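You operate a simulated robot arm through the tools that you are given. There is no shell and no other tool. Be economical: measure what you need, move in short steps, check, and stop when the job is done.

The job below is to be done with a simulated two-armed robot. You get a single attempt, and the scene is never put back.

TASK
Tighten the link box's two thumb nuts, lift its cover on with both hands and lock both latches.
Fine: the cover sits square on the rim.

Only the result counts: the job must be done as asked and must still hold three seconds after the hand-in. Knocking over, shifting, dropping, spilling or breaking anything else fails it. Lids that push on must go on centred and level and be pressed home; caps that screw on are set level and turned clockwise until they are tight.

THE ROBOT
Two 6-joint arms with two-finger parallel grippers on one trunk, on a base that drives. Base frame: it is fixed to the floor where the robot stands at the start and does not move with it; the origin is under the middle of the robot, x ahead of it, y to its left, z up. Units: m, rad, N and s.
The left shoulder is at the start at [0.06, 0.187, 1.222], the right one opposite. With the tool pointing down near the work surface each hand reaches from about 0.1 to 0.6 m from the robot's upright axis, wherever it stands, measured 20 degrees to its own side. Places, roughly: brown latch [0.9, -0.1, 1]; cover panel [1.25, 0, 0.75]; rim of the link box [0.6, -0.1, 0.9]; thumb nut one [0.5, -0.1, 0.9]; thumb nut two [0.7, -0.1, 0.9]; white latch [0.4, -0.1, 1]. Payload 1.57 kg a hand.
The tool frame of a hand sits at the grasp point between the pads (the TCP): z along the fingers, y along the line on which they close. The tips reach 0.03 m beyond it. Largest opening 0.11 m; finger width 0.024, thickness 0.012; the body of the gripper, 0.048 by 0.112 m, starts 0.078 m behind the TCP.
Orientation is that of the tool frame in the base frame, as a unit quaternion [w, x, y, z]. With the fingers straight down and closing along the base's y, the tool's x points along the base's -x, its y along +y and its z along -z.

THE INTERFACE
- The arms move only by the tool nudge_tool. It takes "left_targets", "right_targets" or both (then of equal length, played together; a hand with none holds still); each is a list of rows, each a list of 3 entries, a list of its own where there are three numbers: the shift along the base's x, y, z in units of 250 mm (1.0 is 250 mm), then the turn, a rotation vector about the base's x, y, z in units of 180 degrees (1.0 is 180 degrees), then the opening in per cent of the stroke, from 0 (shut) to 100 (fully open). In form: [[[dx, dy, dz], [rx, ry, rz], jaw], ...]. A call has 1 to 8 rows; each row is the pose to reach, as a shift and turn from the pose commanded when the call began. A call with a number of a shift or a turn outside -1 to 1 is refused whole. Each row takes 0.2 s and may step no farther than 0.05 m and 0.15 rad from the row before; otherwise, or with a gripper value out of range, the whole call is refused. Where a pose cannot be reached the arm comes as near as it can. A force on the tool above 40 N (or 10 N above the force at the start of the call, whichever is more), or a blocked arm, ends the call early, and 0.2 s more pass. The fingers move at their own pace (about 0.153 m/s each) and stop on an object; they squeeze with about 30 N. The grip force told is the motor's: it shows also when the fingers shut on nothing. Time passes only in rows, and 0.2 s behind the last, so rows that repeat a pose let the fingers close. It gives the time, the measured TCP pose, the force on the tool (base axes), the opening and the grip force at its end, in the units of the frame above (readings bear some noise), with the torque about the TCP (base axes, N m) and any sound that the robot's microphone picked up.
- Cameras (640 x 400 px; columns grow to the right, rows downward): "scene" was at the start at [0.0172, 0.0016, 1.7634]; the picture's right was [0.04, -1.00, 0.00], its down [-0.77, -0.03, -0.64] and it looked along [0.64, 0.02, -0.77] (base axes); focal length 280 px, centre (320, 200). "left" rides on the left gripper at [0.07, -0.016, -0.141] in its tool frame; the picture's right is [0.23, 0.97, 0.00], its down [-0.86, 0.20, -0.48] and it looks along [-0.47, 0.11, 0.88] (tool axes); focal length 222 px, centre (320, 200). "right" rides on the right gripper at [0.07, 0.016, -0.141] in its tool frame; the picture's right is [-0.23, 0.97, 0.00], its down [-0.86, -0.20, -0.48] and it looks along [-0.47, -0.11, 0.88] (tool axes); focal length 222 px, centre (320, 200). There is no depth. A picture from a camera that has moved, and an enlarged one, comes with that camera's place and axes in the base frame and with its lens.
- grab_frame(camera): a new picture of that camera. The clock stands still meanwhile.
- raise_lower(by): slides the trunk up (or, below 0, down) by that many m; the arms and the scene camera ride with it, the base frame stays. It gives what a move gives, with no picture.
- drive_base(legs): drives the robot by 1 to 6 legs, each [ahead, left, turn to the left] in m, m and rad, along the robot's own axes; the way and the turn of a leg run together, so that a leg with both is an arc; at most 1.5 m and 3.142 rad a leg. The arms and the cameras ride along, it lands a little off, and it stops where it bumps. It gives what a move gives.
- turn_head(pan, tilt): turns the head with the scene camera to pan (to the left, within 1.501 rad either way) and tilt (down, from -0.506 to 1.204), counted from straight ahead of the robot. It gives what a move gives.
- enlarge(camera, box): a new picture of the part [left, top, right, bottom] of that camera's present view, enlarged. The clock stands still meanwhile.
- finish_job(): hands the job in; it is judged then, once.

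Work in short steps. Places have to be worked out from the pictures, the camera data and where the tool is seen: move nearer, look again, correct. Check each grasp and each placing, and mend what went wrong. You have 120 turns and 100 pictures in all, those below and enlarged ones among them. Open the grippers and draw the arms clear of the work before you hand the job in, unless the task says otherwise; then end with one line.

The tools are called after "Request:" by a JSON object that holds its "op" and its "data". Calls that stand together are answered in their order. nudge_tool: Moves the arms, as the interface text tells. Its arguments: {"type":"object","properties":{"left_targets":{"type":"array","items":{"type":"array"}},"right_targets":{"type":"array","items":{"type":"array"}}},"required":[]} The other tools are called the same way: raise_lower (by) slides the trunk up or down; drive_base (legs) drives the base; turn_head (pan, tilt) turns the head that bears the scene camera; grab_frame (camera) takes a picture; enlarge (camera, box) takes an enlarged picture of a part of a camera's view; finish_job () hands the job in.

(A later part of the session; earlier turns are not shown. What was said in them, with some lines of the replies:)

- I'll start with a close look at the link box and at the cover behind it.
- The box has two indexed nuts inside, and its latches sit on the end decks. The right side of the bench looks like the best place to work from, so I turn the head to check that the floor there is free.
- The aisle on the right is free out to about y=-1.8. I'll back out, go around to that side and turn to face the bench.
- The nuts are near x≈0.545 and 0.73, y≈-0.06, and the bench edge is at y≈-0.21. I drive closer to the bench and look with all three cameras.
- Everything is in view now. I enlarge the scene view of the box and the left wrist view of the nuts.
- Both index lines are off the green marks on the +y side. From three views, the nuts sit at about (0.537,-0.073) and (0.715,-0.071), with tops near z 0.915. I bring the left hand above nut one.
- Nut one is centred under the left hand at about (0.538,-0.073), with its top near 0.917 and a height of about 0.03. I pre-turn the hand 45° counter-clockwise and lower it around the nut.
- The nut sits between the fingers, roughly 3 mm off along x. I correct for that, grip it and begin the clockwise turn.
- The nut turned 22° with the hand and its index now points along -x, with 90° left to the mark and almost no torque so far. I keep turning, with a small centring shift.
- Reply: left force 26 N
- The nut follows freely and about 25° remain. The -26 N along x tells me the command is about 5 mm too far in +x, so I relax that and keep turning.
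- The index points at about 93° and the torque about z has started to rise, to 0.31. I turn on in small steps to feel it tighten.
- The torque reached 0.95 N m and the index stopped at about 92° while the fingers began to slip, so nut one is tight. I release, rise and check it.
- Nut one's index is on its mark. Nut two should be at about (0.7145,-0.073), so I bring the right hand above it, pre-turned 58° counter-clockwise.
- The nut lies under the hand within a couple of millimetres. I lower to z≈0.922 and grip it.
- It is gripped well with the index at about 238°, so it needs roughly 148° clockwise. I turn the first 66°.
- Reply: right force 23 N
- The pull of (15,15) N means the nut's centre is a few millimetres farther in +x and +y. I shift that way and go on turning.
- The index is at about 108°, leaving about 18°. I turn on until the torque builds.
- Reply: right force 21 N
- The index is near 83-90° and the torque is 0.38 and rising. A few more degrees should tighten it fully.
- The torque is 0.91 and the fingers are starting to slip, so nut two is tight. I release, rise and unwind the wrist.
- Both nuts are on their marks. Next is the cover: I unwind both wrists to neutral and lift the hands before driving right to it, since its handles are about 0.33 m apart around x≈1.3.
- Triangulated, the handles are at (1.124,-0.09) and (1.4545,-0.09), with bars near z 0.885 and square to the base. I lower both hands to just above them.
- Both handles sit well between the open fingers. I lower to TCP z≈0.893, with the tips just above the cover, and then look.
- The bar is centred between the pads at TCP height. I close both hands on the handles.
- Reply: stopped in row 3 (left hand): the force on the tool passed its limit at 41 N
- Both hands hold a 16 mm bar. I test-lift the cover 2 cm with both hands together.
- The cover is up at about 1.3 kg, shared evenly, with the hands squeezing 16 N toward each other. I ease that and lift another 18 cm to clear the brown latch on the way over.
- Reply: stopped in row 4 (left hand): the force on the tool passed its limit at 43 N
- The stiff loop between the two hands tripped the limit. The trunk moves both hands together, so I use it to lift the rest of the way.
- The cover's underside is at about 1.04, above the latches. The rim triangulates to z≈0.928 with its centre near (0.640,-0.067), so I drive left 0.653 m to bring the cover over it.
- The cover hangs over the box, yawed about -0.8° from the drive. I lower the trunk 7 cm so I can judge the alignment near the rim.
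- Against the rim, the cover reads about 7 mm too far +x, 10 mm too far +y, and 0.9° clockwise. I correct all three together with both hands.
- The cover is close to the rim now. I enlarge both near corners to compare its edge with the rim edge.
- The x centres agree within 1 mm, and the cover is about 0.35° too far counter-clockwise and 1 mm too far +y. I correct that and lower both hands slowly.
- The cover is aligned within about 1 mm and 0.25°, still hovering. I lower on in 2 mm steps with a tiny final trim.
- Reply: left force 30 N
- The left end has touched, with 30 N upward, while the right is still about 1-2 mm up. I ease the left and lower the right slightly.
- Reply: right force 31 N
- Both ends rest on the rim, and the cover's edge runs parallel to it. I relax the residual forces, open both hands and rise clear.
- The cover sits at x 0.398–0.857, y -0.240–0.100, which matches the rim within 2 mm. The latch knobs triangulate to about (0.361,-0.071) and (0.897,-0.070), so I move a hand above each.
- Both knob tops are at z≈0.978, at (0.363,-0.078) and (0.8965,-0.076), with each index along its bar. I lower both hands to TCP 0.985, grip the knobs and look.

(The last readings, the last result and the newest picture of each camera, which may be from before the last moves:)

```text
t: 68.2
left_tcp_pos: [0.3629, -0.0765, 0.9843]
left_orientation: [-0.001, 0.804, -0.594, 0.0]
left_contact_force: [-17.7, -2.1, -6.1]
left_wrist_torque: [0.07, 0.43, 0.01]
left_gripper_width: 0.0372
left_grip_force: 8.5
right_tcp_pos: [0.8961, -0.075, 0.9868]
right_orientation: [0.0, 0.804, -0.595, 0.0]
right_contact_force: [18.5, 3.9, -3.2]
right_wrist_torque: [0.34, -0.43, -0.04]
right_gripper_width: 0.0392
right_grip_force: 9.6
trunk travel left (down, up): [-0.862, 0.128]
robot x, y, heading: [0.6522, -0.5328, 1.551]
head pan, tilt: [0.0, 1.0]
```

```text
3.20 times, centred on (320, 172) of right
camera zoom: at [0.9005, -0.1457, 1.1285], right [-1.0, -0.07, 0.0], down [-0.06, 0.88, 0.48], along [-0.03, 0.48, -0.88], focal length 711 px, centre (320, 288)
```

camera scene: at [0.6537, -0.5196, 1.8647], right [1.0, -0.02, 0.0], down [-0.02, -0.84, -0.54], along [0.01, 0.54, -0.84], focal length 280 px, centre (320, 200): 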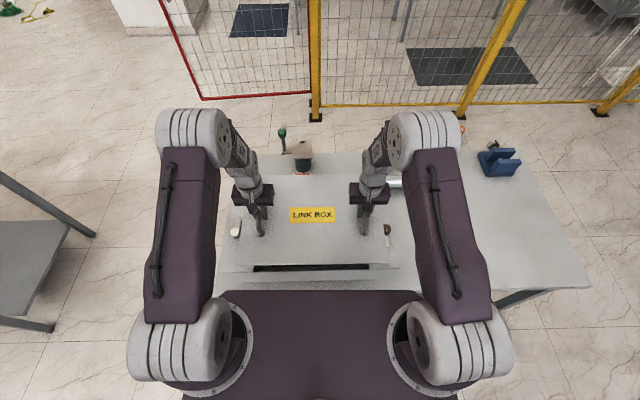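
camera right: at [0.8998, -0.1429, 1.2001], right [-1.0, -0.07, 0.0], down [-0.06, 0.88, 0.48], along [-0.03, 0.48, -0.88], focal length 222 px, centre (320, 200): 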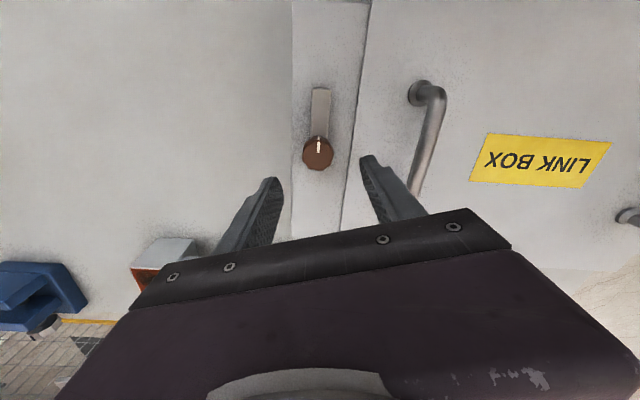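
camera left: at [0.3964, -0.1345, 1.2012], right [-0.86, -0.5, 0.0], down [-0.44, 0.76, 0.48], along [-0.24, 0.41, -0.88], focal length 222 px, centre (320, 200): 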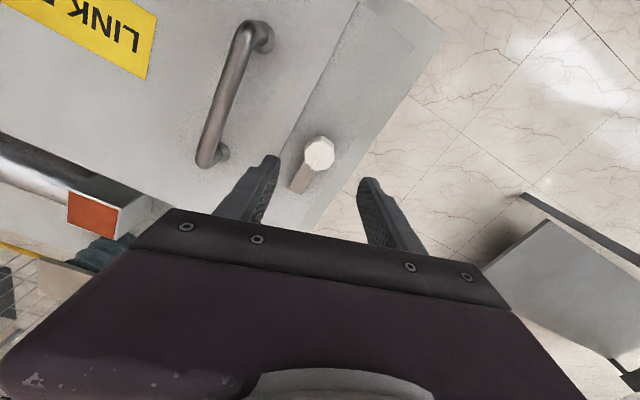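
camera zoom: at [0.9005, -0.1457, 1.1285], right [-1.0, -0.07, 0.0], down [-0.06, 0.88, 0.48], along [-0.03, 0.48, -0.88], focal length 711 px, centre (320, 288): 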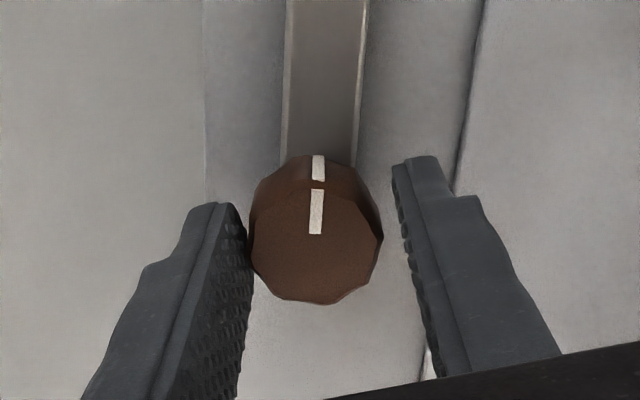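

Each hand is 2 mm off-centre: the white knob needs the hand moved toward -x, the brown toward +x. I centre them, close fully, and then turn both 22° clockwise to check direction and torque.

Request:
{"op": "nudge_tool", "data": {"left_targets": [[[-0.01, -0.004, 0], [0, 0, 0], 20], [[-0.01, -0.004, 0], [0, 0, 0], 15], [[-0.01, -0.004, 0], [0, 0, 0], 15], [[-0.01, -0.004, 0], [0, 0, -0.04], 15], [[-0.01, -0.004, 0], [0, 0, -0.08], 15], [[-0.01, -0.004, 0], [0, 0, -0.12], 15]], "right_targets": [[[0.01, 0.002, 0], [0, 0, 0], 20], [[0.01, 0.002, 0], [0, 0, 0], 15], [[0.01, 0.002, 0], [0, 0, 0], 15], [[0.01, 0.002, 0], [0, 0, -0.04], 15], [[0.01, 0.002, 0], [0, 0, -0.08], 15], [[0.01, 0.002, 0], [0, 0, -0.12], 15]]}}

Request:
{"op": "enlarge", "data": {"camera": "left", "box": [220, 110, 420, 235]}}

Request:
{"op": "enlarge", "data": {"camera": "right", "box": [220, 110, 420, 235]}}

```text
t: 69.7
left_tcp_pos: [0.3621, -0.0778, 0.9837]
left_orientation: [0.0, -0.678, 0.735, -0.002]
left_contact_force: [4.6, 5.5, -30.3]
left_wrist_torque: [0.04, 0.41, -0.04]
left_gripper_width: 0.0343
left_grip_force: 41.4
right_tcp_pos: [0.8984, -0.074, 0.9876]
right_orientation: [-0.001, -0.677, 0.736, 0.0]
right_contact_force: [10.9, -2.7, 25.7]
right_wrist_torque: [-0.11, -0.5, -0.05]
right_gripper_width: 0.0342
right_grip_force: 41.4
trunk travel left (down, up): [-0.862, 0.128]
robot x, y, heading: [0.6502, -0.5324, 1.546]
head pan, tilt: [0.0, 1.0]
```

```text
3.20 times, centred on (320, 172) of left
camera zoom: at [0.3704, -0.1472, 1.1249], right [-0.99, -0.15, 0.0], down [-0.13, 0.87, 0.48], along [-0.07, 0.47, -0.88], focal length 711 px, centre (320, 288)
```

zoom: 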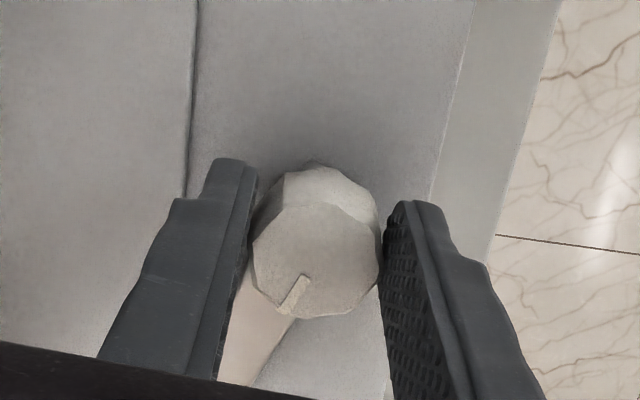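

```text
3.20 times, centred on (320, 172) of right
camera zoom: at [0.8746, -0.1418, 1.1285], right [-0.95, 0.31, 0.0], down [0.27, 0.84, 0.48], along [0.15, 0.45, -0.88], focal length 711 px, centre (320, 288)
```

zoom: 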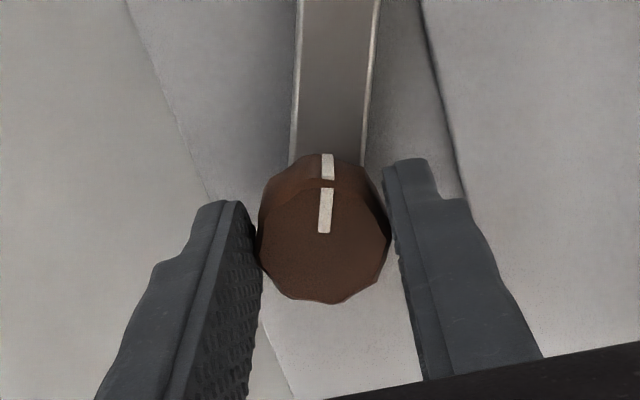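

Both latches turn with the hands and with little torque. About 66° is left, so I continue clockwise with small height corrections.

Request:
{"op": "nudge_tool", "data": {"left_targets": [[[0, 0, -0.004], [0, 0, -0.043], 15], [[0, 0, -0.006], [0, 0, -0.087], 15], [[0, 0, -0.006], [0, 0, -0.13], 15], [[0, 0, -0.006], [0, 0, -0.173], 15], [[0, 0, -0.006], [0, 0, -0.217], 15], [[0, 0, -0.006], [0, 0, -0.26], 15], [[0, 0, -0.006], [0, 0, -0.3], 15]], "right_targets": [[[0.002, 0, 0.004], [0, 0, -0.043], 15], [[0.004, 0, 0.006], [0, 0, -0.087], 15], [[0.004, 0, 0.006], [0, 0, -0.13], 15], [[0.004, 0, 0.006], [0, 0, -0.173], 15], [[0.004, 0, 0.006], [0, 0, -0.217], 15], [[0.004, 0, 0.006], [0, 0, -0.26], 15], [[0.004, 0, 0.006], [0, 0, -0.3], 15]]}}

Request:
{"op": "enlarge", "data": {"camera": "scene", "box": [205, 170, 415, 301]}}

Request:
{"op": "enlarge", "data": {"camera": "left", "box": [220, 110, 420, 235]}}

Request:
{"op": "enlarge", "data": {"camera": "right", "box": [220, 110, 420, 235]}}

```text
t: 70.9
left_tcp_pos: [0.358, -0.0767, 0.9842]
left_orientation: [0.001, -0.381, 0.924, 0.001]
left_contact_force: [-1.1, 4.3, -3.7]
left_wrist_torque: [-0.66, 0.0, 0.03]
left_gripper_width: 0.0344
left_grip_force: 41.7
right_tcp_pos: [0.8957, -0.0735, 0.9886]
right_orientation: [-0.002, -0.38, 0.925, -0.001]
right_contact_force: [-1.6, 1.7, 0.4]
right_wrist_torque: [0.0, 0.42, 0.04]
right_gripper_width: 0.0342
right_grip_force: 41.4
trunk travel left (down, up): [-0.862, 0.128]
robot x, y, heading: [0.6491, -0.5286, 1.546]
head pan, tilt: [0.0, 1.0]
stopped in row 6 (right hand): the force on the tool passed its limit at 41 N (the readings are from after the stop); the commanded pose is now the measured one
```

```text
3.05 times, centred on (310, 236) of scene
camera zoom: at [0.65, -0.519, 1.7667], right [1.0, -0.02, 0.0], down [-0.02, -0.84, -0.54], along [0.01, 0.54, -0.84], focal length 855 px, centre (350, 92)
```

zoom: 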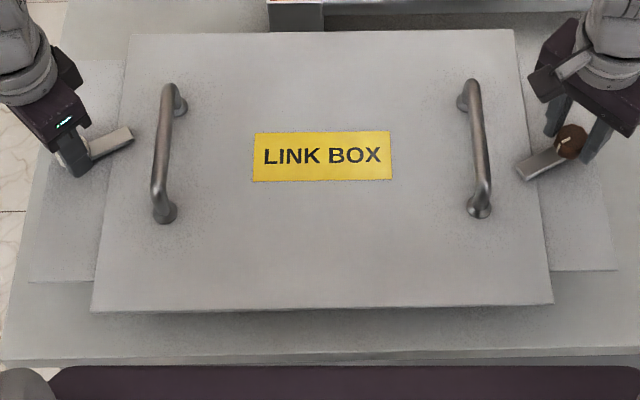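

```text
3.20 times, centred on (320, 172) of left
camera zoom: at [0.3186, -0.1361, 1.1246], right [-0.85, 0.53, 0.0], down [0.46, 0.74, 0.48], along [0.25, 0.41, -0.88], focal length 711 px, centre (320, 288)
```

zoom: 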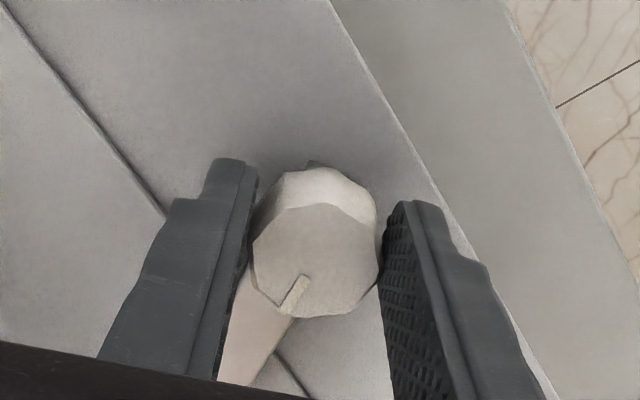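

```text
3.20 times, centred on (320, 172) of right
camera zoom: at [0.8341, -0.1101, 1.1287], right [-0.52, 0.85, 0.0], down [0.75, 0.46, 0.48], along [0.41, 0.25, -0.88], focal length 711 px, centre (320, 288)
```

zoom: 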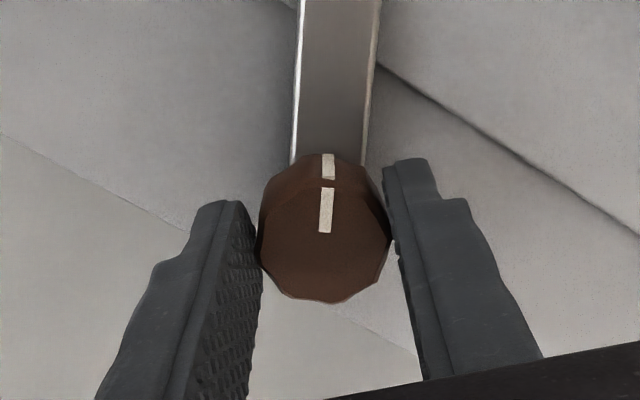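

The bars are swinging over the cover edge, with about 22° left for white and 29° for brown. I keep turning gently, one hand at a time, to feel the stops.

Request:
{"op": "nudge_tool", "data": {"left_targets": [[[0, 0, 0], [0, 0, -0.03], 15], [[0, 0, 0], [0, 0, -0.06], 15], [[0, 0, 0], [0, 0, -0.09], 15], [[0, 0, 0], [0, 0, -0.12], 15]]}}

Request:
{"op": "nudge_tool", "data": {"right_targets": [[[0, 0, 0], [0, 0, -0.03], 15], [[0, 0, 0], [0, 0, -0.06], 15], [[0, 0, 0], [0, 0, -0.09], 15], [[0, 0, 0], [0, 0, -0.12], 15], [[0, 0, 0], [0, 0, -0.15], 15]]}}

Request:
{"op": "enlarge", "data": {"camera": "left", "box": [220, 110, 420, 235]}}

Request:
{"op": "enlarge", "data": {"camera": "right", "box": [220, 110, 420, 235]}}

```text
t: 71.9
left_tcp_pos: [0.3572, -0.0741, 0.9838]
left_orientation: [0.002, -0.2, 0.98, 0.002]
left_contact_force: [-13.9, 10.9, -10.1]
left_wrist_torque: [-0.14, 0.18, 0.06]
left_gripper_width: 0.0341
left_grip_force: 42.2
right_tcp_pos: [0.8949, -0.0732, 0.9875]
right_orientation: [-0.001, -0.38, 0.925, -0.002]
right_contact_force: [10.5, -3.4, 3.8]
right_wrist_torque: [0.05, -0.09, 0.01]
right_gripper_width: 0.0341
right_grip_force: 41.2
trunk travel left (down, up): [-0.862, 0.128]
robot x, y, heading: [0.6517, -0.5297, 1.55]
head pan, tilt: [0.0, 1.0]
```

```text
t: 73.1
left_tcp_pos: [0.3567, -0.0762, 0.9827]
left_orientation: [0.002, -0.202, 0.979, 0.001]
left_contact_force: [-21.9, 13.5, 3.4]
left_wrist_torque: [-0.2, 0.51, 0.13]
left_gripper_width: 0.0345
left_grip_force: 41.9
right_tcp_pos: [0.8959, -0.072, 0.9869]
right_orientation: [-0.001, -0.153, 0.988, 0.0]
right_contact_force: [11.4, -0.9, -3.6]
right_wrist_torque: [-0.16, 0.5, -0.02]
right_gripper_width: 0.034
right_grip_force: 41.6
trunk travel left (down, up): [-0.862, 0.128]
robot x, y, heading: [0.648, -0.5276, 1.553]
head pan, tilt: [0.0, 1.0]
```

```text
3.20 times, centred on (320, 172) of left
camera zoom: at [0.2977, -0.1163, 1.1246], right [-0.59, 0.8, 0.0], down [0.71, 0.52, 0.48], along [0.39, 0.29, -0.88], focal length 711 px, centre (320, 288)
```

zoom: 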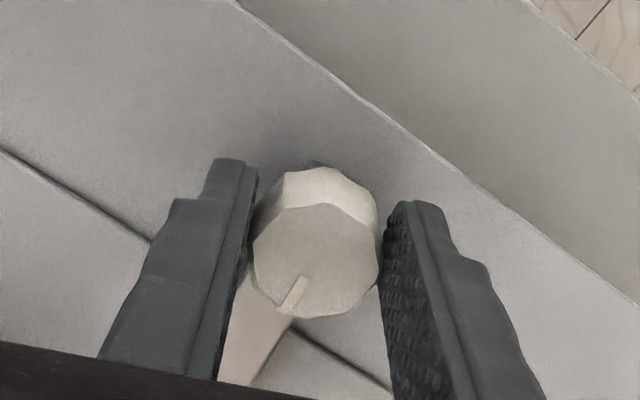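

```text
3.20 times, centred on (320, 172) of right
camera zoom: at [0.8228, -0.0771, 1.1286], right [-0.08, 1.0, 0.0], down [0.88, 0.07, 0.48], along [0.48, 0.04, -0.88], focal length 711 px, centre (320, 288)
```

zoom: 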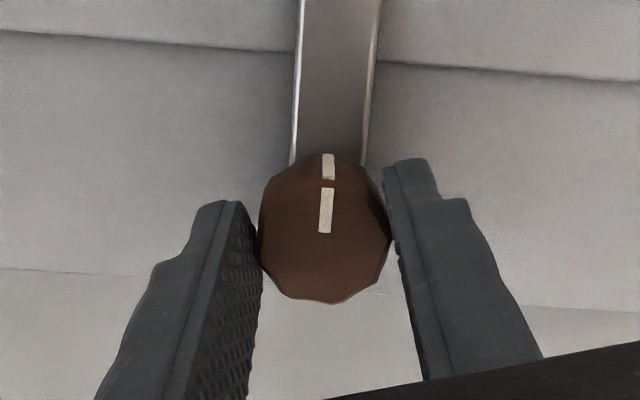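

White reads about 1° and brown about 182°, both square over the cover with no stop felt yet. I probe 5° further to see whether a stop is there.

Request:
{"op": "nudge_tool", "data": {"left_targets": [[[-0.004, 0.002, 0], [0, 0, -0.01], 15], [[-0.006, 0.004, 0], [0, 0, -0.02], 15], [[-0.006, 0.004, 0], [0, 0, -0.03], 15], [[-0.006, 0.004, 0], [0, 0, -0.03], 15]], "right_targets": [[[0.003, 0, 0], [0, 0, -0.01], 15], [[0.003, 0, 0], [0, 0, -0.02], 15], [[0.003, 0, 0], [0, 0, -0.03], 15], [[0.003, 0, 0], [0, 0, -0.03], 15]]}}

```text
t: 74.1
left_tcp_pos: [0.3564, -0.0743, 0.9853]
left_orientation: [0.002, -0.155, 0.988, -0.001]
left_contact_force: [5.0, 8.7, 22.1]
left_wrist_torque: [0.98, -0.87, 0.06]
left_gripper_width: 0.0343
left_grip_force: 41.8
right_tcp_pos: [0.8947, -0.0717, 0.9879]
right_orientation: [-0.002, -0.107, 0.994, 0.0]
right_contact_force: [-20.0, 9.7, -16.1]
right_wrist_torque: [0.74, 0.15, 0.06]
right_gripper_width: 0.0341
right_grip_force: 41.7
trunk travel left (down, up): [-0.862, 0.128]
robot x, y, heading: [0.6504, -0.5326, 1.553]
head pan, tilt: [0.0, 1.0]
```

There is still no stop after about 90° of turn. I check the bars in the scene view before deciding whether to go further.

Request:
{"op": "enlarge", "data": {"camera": "scene", "box": [205, 170, 415, 301]}}

```text
3.05 times, centred on (310, 236) of scene
camera zoom: at [0.6497, -0.5172, 1.7667], right [1.0, -0.02, 0.0], down [-0.02, -0.84, -0.54], along [0.01, 0.54, -0.84], focal length 855 px, centre (350, 92)
```

zoom: 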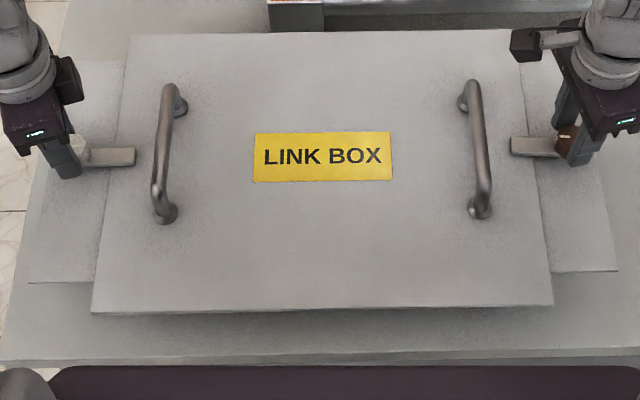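

Both bars lie over the cover, near square. I probe the brown latch a few degrees more for an end stop, since I can turn it back if there is none.

Request:
{"op": "nudge_tool", "data": {"right_targets": [[[-0.003, 0.002, -0.003], [0, 0, -0.012], 15], [[-0.005, 0.003, -0.003], [0, 0, -0.024], 15], [[-0.005, 0.003, -0.003], [0, 0, -0.036], 15], [[-0.005, 0.003, -0.003], [0, 0, -0.045], 15], [[-0.005, 0.003, -0.003], [0, 0, -0.045], 15]]}}

Request:
{"op": "enlarge", "data": {"camera": "right", "box": [220, 110, 420, 235]}}

```text
t: 75.3
left_tcp_pos: [0.3557, -0.0743, 0.9824]
left_orientation: [0.001, -0.155, 0.988, 0.001]
left_contact_force: [2.4, 20.8, -1.1]
left_wrist_torque: [0.06, -0.63, 0.1]
left_gripper_width: 0.0344
left_grip_force: 42.1
right_tcp_pos: [0.896, -0.0711, 0.9874]
right_orientation: [-0.001, -0.036, 0.999, 0.0]
right_contact_force: [2.0, 2.4, 25.0]
right_wrist_torque: [0.11, -0.53, 0.18]
right_gripper_width: 0.0343
right_grip_force: 41.5
trunk travel left (down, up): [-0.862, 0.128]
robot x, y, heading: [0.6521, -0.5289, 1.547]
head pan, tilt: [0.0, 1.0]
```

```text
3.20 times, centred on (320, 172) of right
camera zoom: at [0.8249, -0.0599, 1.1281], right [0.16, 0.99, 0.0], down [0.87, -0.14, 0.48], along [0.47, -0.07, -0.88], focal length 711 px, centre (320, 288)
```

zoom: 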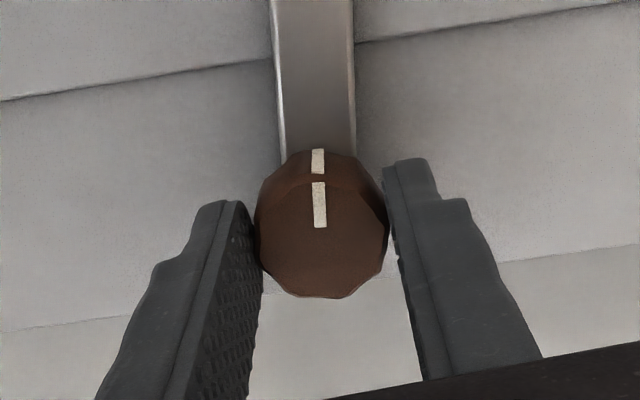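

The brown knob moved only 3° of the last 8° and the torque rose, so its stop is near 174°. I turn the white one the same way to its stop and give brown a last small push.

Request:
{"op": "nudge_tool", "data": {"left_targets": [[[0, 0.003, 0], [0, 0, -0.012], 15], [[0, 0.005, 0], [0, 0, -0.024], 15], [[0, 0.005, 0], [0, 0, -0.036], 15], [[0, 0.005, 0], [0, 0, -0.048], 15], [[0, 0.005, 0], [0, 0, -0.06], 15], [[0, 0.005, 0], [0, 0, -0.06], 15]], "right_targets": [[[0, 0, 0.003], [0, 0, -0.005], 15], [[0, 0, 0.005], [0, 0, -0.01], 15], [[0, 0, 0.005], [0, 0, -0.015], 15], [[0, 0, 0.005], [0, 0, -0.02], 15], [[0, 0, 0.005], [0, 0, -0.02], 15], [[0, 0, 0.005], [0, 0, -0.02], 15]]}}

Request:
{"op": "enlarge", "data": {"camera": "left", "box": [220, 110, 420, 235]}}

Request:
{"op": "enlarge", "data": {"camera": "right", "box": [220, 110, 420, 235]}}

```text
t: 76.7
left_tcp_pos: [0.3575, -0.0721, 0.9836]
left_orientation: [0.001, -0.062, 0.998, -0.002]
left_contact_force: [-5.5, 7.5, 0.8]
left_wrist_torque: [0.33, 0.35, 0.35]
left_gripper_width: 0.0341
left_grip_force: 41.5
right_tcp_pos: [0.8964, -0.0711, 0.9863]
right_orientation: [-0.001, -0.006, 1.0, -0.002]
right_contact_force: [0.8, 11.1, -5.5]
right_wrist_torque: [0.35, 0.27, 0.64]
right_gripper_width: 0.0341
right_grip_force: 41.8
trunk travel left (down, up): [-0.862, 0.128]
robot x, y, heading: [0.6483, -0.5316, 1.55]
head pan, tilt: [0.0, 1.0]
```

```text
3.20 times, centred on (320, 172) of left
camera zoom: at [0.2877, -0.0961, 1.1245], right [-0.35, 0.94, 0.0], down [0.82, 0.3, 0.48], along [0.45, 0.16, -0.88], focal length 711 px, centre (320, 288)
```

zoom: 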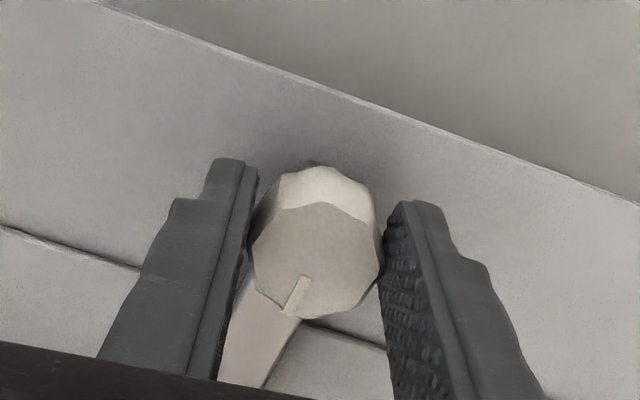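

```text
3.20 times, centred on (320, 172) of right
camera zoom: at [0.8251, -0.0549, 1.1281], right [0.22, 0.98, 0.0], down [0.86, -0.19, 0.48], along [0.46, -0.11, -0.88], focal length 711 px, centre (320, 288)
```

zoom: 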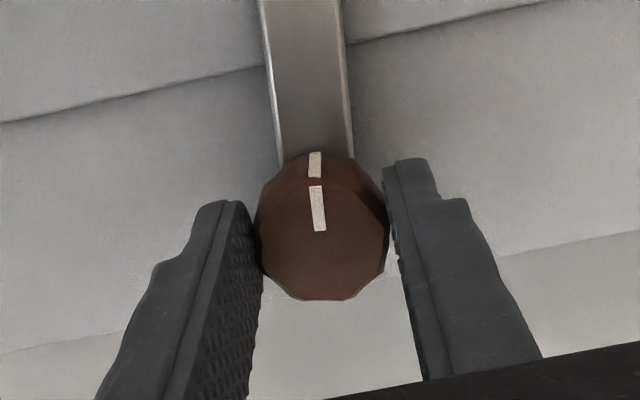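

Brown is firmly at its stop at 0.64 N m, and white is reaching its own at 0.35. I give white a final small push.

Request:
{"op": "nudge_tool", "data": {"left_targets": [[[0, 0, 0], [0, 0, -0.008], 15], [[0, 0, 0], [0, 0, -0.016], 15], [[0, 0, 0], [0, 0, -0.024], 15], [[0, 0, 0], [0, 0, -0.024], 15]]}}

```text
t: 77.7
left_tcp_pos: [0.3564, -0.0708, 0.985]
left_orientation: [0.001, -0.024, 1.0, 0.0]
left_contact_force: [-1.9, 3.2, 4.1]
left_wrist_torque: [0.43, 0.1, 0.58]
left_gripper_width: 0.0343
left_grip_force: 41.4
right_tcp_pos: [0.8956, -0.0717, 0.986]
right_orientation: [-0.001, -0.005, 1.0, -0.002]
right_contact_force: [-8.7, 12.5, -14.2]
right_wrist_torque: [0.51, 0.31, 0.5]
right_gripper_width: 0.0339
right_grip_force: 41.4
trunk travel left (down, up): [-0.862, 0.128]
robot x, y, heading: [0.6502, -0.5302, 1.549]
head pan, tilt: [0.0, 1.0]
```

Both latches are hard against their stops. I open both hands, rise clear and check the result.

Request:
{"op": "nudge_tool", "data": {"left_targets": [[[0, 0, 0], [0, 0, 0], 50], [[0, 0, 0], [0, 0, 0], 60], [[0, 0, 0.12], [0, 0, 0], 60], [[0, 0, 0.28], [0, 0, 0.03], 60], [[0, 0, 0.44], [0, 0, 0.07], 60], [[0, 0, 0.6], [0, 0, 0.11], 60], [[0, 0, 0.76], [0, 0, 0.15], 60], [[0, -0.05, 0.9], [0, 0, 0.19], 60]], "right_targets": [[[0, 0, 0], [0, 0, 0], 50], [[0, 0, 0], [0, 0, 0], 60], [[0, 0, 0.12], [0, 0, 0], 60], [[0, 0, 0.28], [0, 0, 0.03], 60], [[0, 0, 0.44], [0, 0, 0.07], 60], [[0, 0, 0.6], [0, 0, 0.11], 60], [[0, 0, 0.76], [0, 0, 0.15], 60], [[0, -0.05, 0.9], [0, 0, 0.19], 60]]}}

Request:
{"op": "enlarge", "data": {"camera": "scene", "box": [205, 170, 415, 301]}}

Request:
{"op": "grab_frame", "data": {"camera": "left"}}

Request:
{"op": "grab_frame", "data": {"camera": "right"}}

```text
t: 79.5
left_tcp_pos: [0.3594, -0.0867, 1.2106]
left_orientation: [0.001, -0.318, 0.948, 0.002]
left_contact_force: [-0.7, -0.6, -0.2]
left_wrist_torque: [0.03, 0.02, 0.0]
left_gripper_width: 0.0661
left_grip_force: 0.1
right_tcp_pos: [0.8938, -0.0907, 1.2153]
right_orientation: [-0.001, -0.301, 0.954, 0.001]
right_contact_force: [-0.1, 1.2, 0.2]
right_wrist_torque: [0.01, 0.0, 0.03]
right_gripper_width: 0.0661
right_grip_force: 0.0
trunk travel left (down, up): [-0.862, 0.128]
robot x, y, heading: [0.6483, -0.5304, 1.55]
head pan, tilt: [0.0, 1.0]
```

```text
3.05 times, centred on (310, 236) of scene
camera zoom: at [0.651, -0.5253, 1.7666], right [1.0, -0.02, 0.0], down [-0.02, -0.84, -0.54], along [0.01, 0.54, -0.84], focal length 855 px, centre (350, 92)
```

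zoom: 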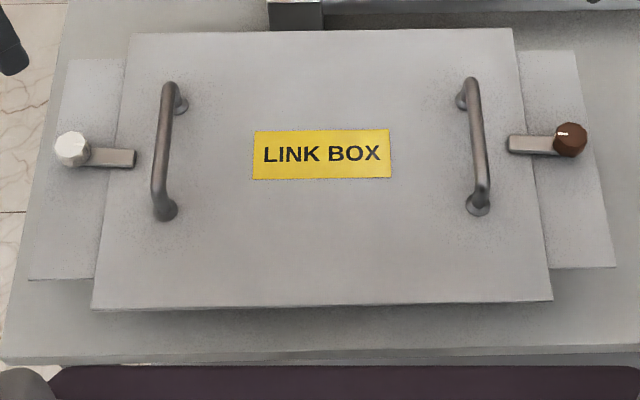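

```text
23 pictures are left
camera left: at [0.3121, -0.1422, 1.3515], right [-0.77, 0.64, 0.0], down [0.56, 0.67, 0.48], along [0.31, 0.37, -0.88], focal length 222 px, centre (320, 200)
```

left: 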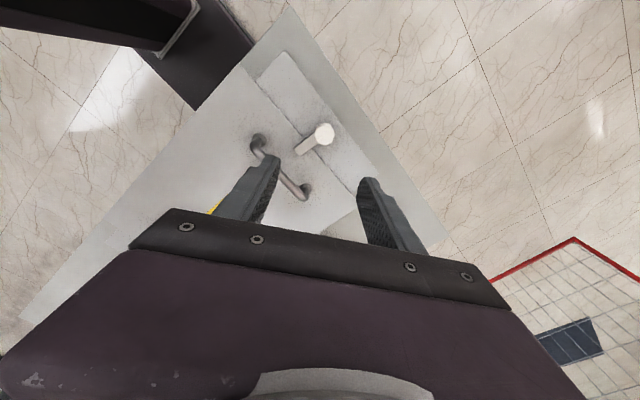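

```text
22 pictures are left
camera right: at [0.827, -0.1166, 1.3575], right [-0.37, 0.93, 0.0], down [0.82, 0.33, 0.48], along [0.44, 0.18, -0.88], focal length 222 px, centre (320, 200)
```

right: 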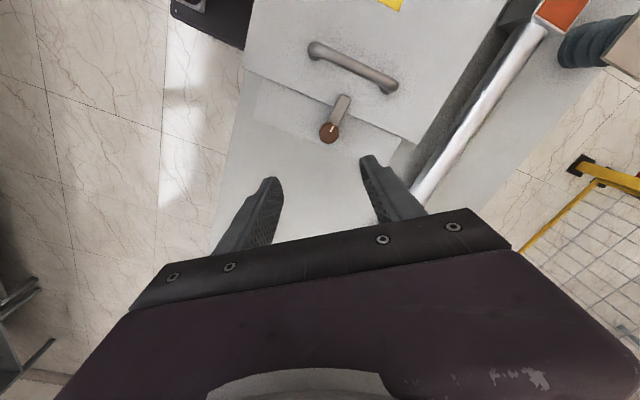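

Both bars lie across the cover's end edges, and the cover is still square on the rim. I back the robot away from the bench to clear the arms, then hand in.

Request:
{"op": "drive_base", "data": {"legs": [[-0.35, 0, 0]]}}

Request:
{"op": "grab_frame", "data": {"camera": "scene"}}

```text
t: 81.8
left_tcp_pos: [0.3532, -0.4311, 1.2081]
left_orientation: [0.001, -0.316, 0.949, 0.0]
left_contact_force: [0.0, 0.4, -0.4]
left_wrist_torque: [-0.02, -0.02, 0.02]
left_gripper_width: 0.0658
left_grip_force: 0.0
right_tcp_pos: [0.8879, -0.4352, 1.2128]
right_orientation: [-0.002, -0.298, 0.954, -0.002]
right_contact_force: [0.9, 0.6, -0.1]
right_wrist_torque: [-0.01, -0.01, 0.0]
right_gripper_width: 0.0661
right_grip_force: 0.1
trunk travel left (down, up): [-0.862, 0.128]
robot x, y, heading: [0.6416, -0.8797, 1.541]
head pan, tilt: [0.0, 1.0]
```

```text
21 pictures are left
camera scene: at [0.6432, -0.8679, 1.7667], right [1.0, -0.02, 0.0], down [-0.02, -0.84, -0.54], along [0.01, 0.54, -0.84], focal length 280 px, centre (320, 200)
```

scene: 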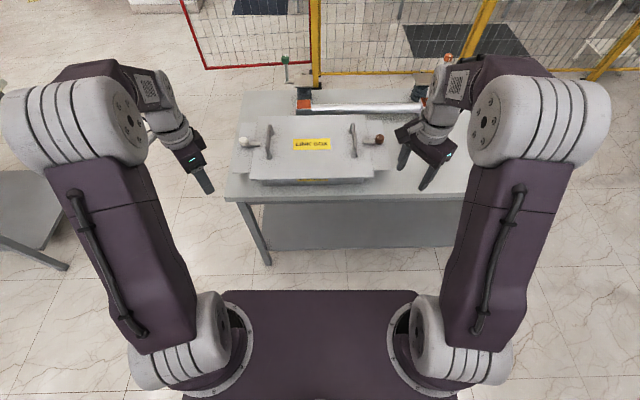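

Everything is in place and the arms are clear, so I hand the job in.

Request:
{"op": "finish_job", "data": {}}

```text
The job is handed in.
```

I tightened both thumb nuts to their green marks, set the cover on the rim (aligned within about 2 mm by camera), and turned both latches to their stops. Both arms are clear, and the job is handed in.
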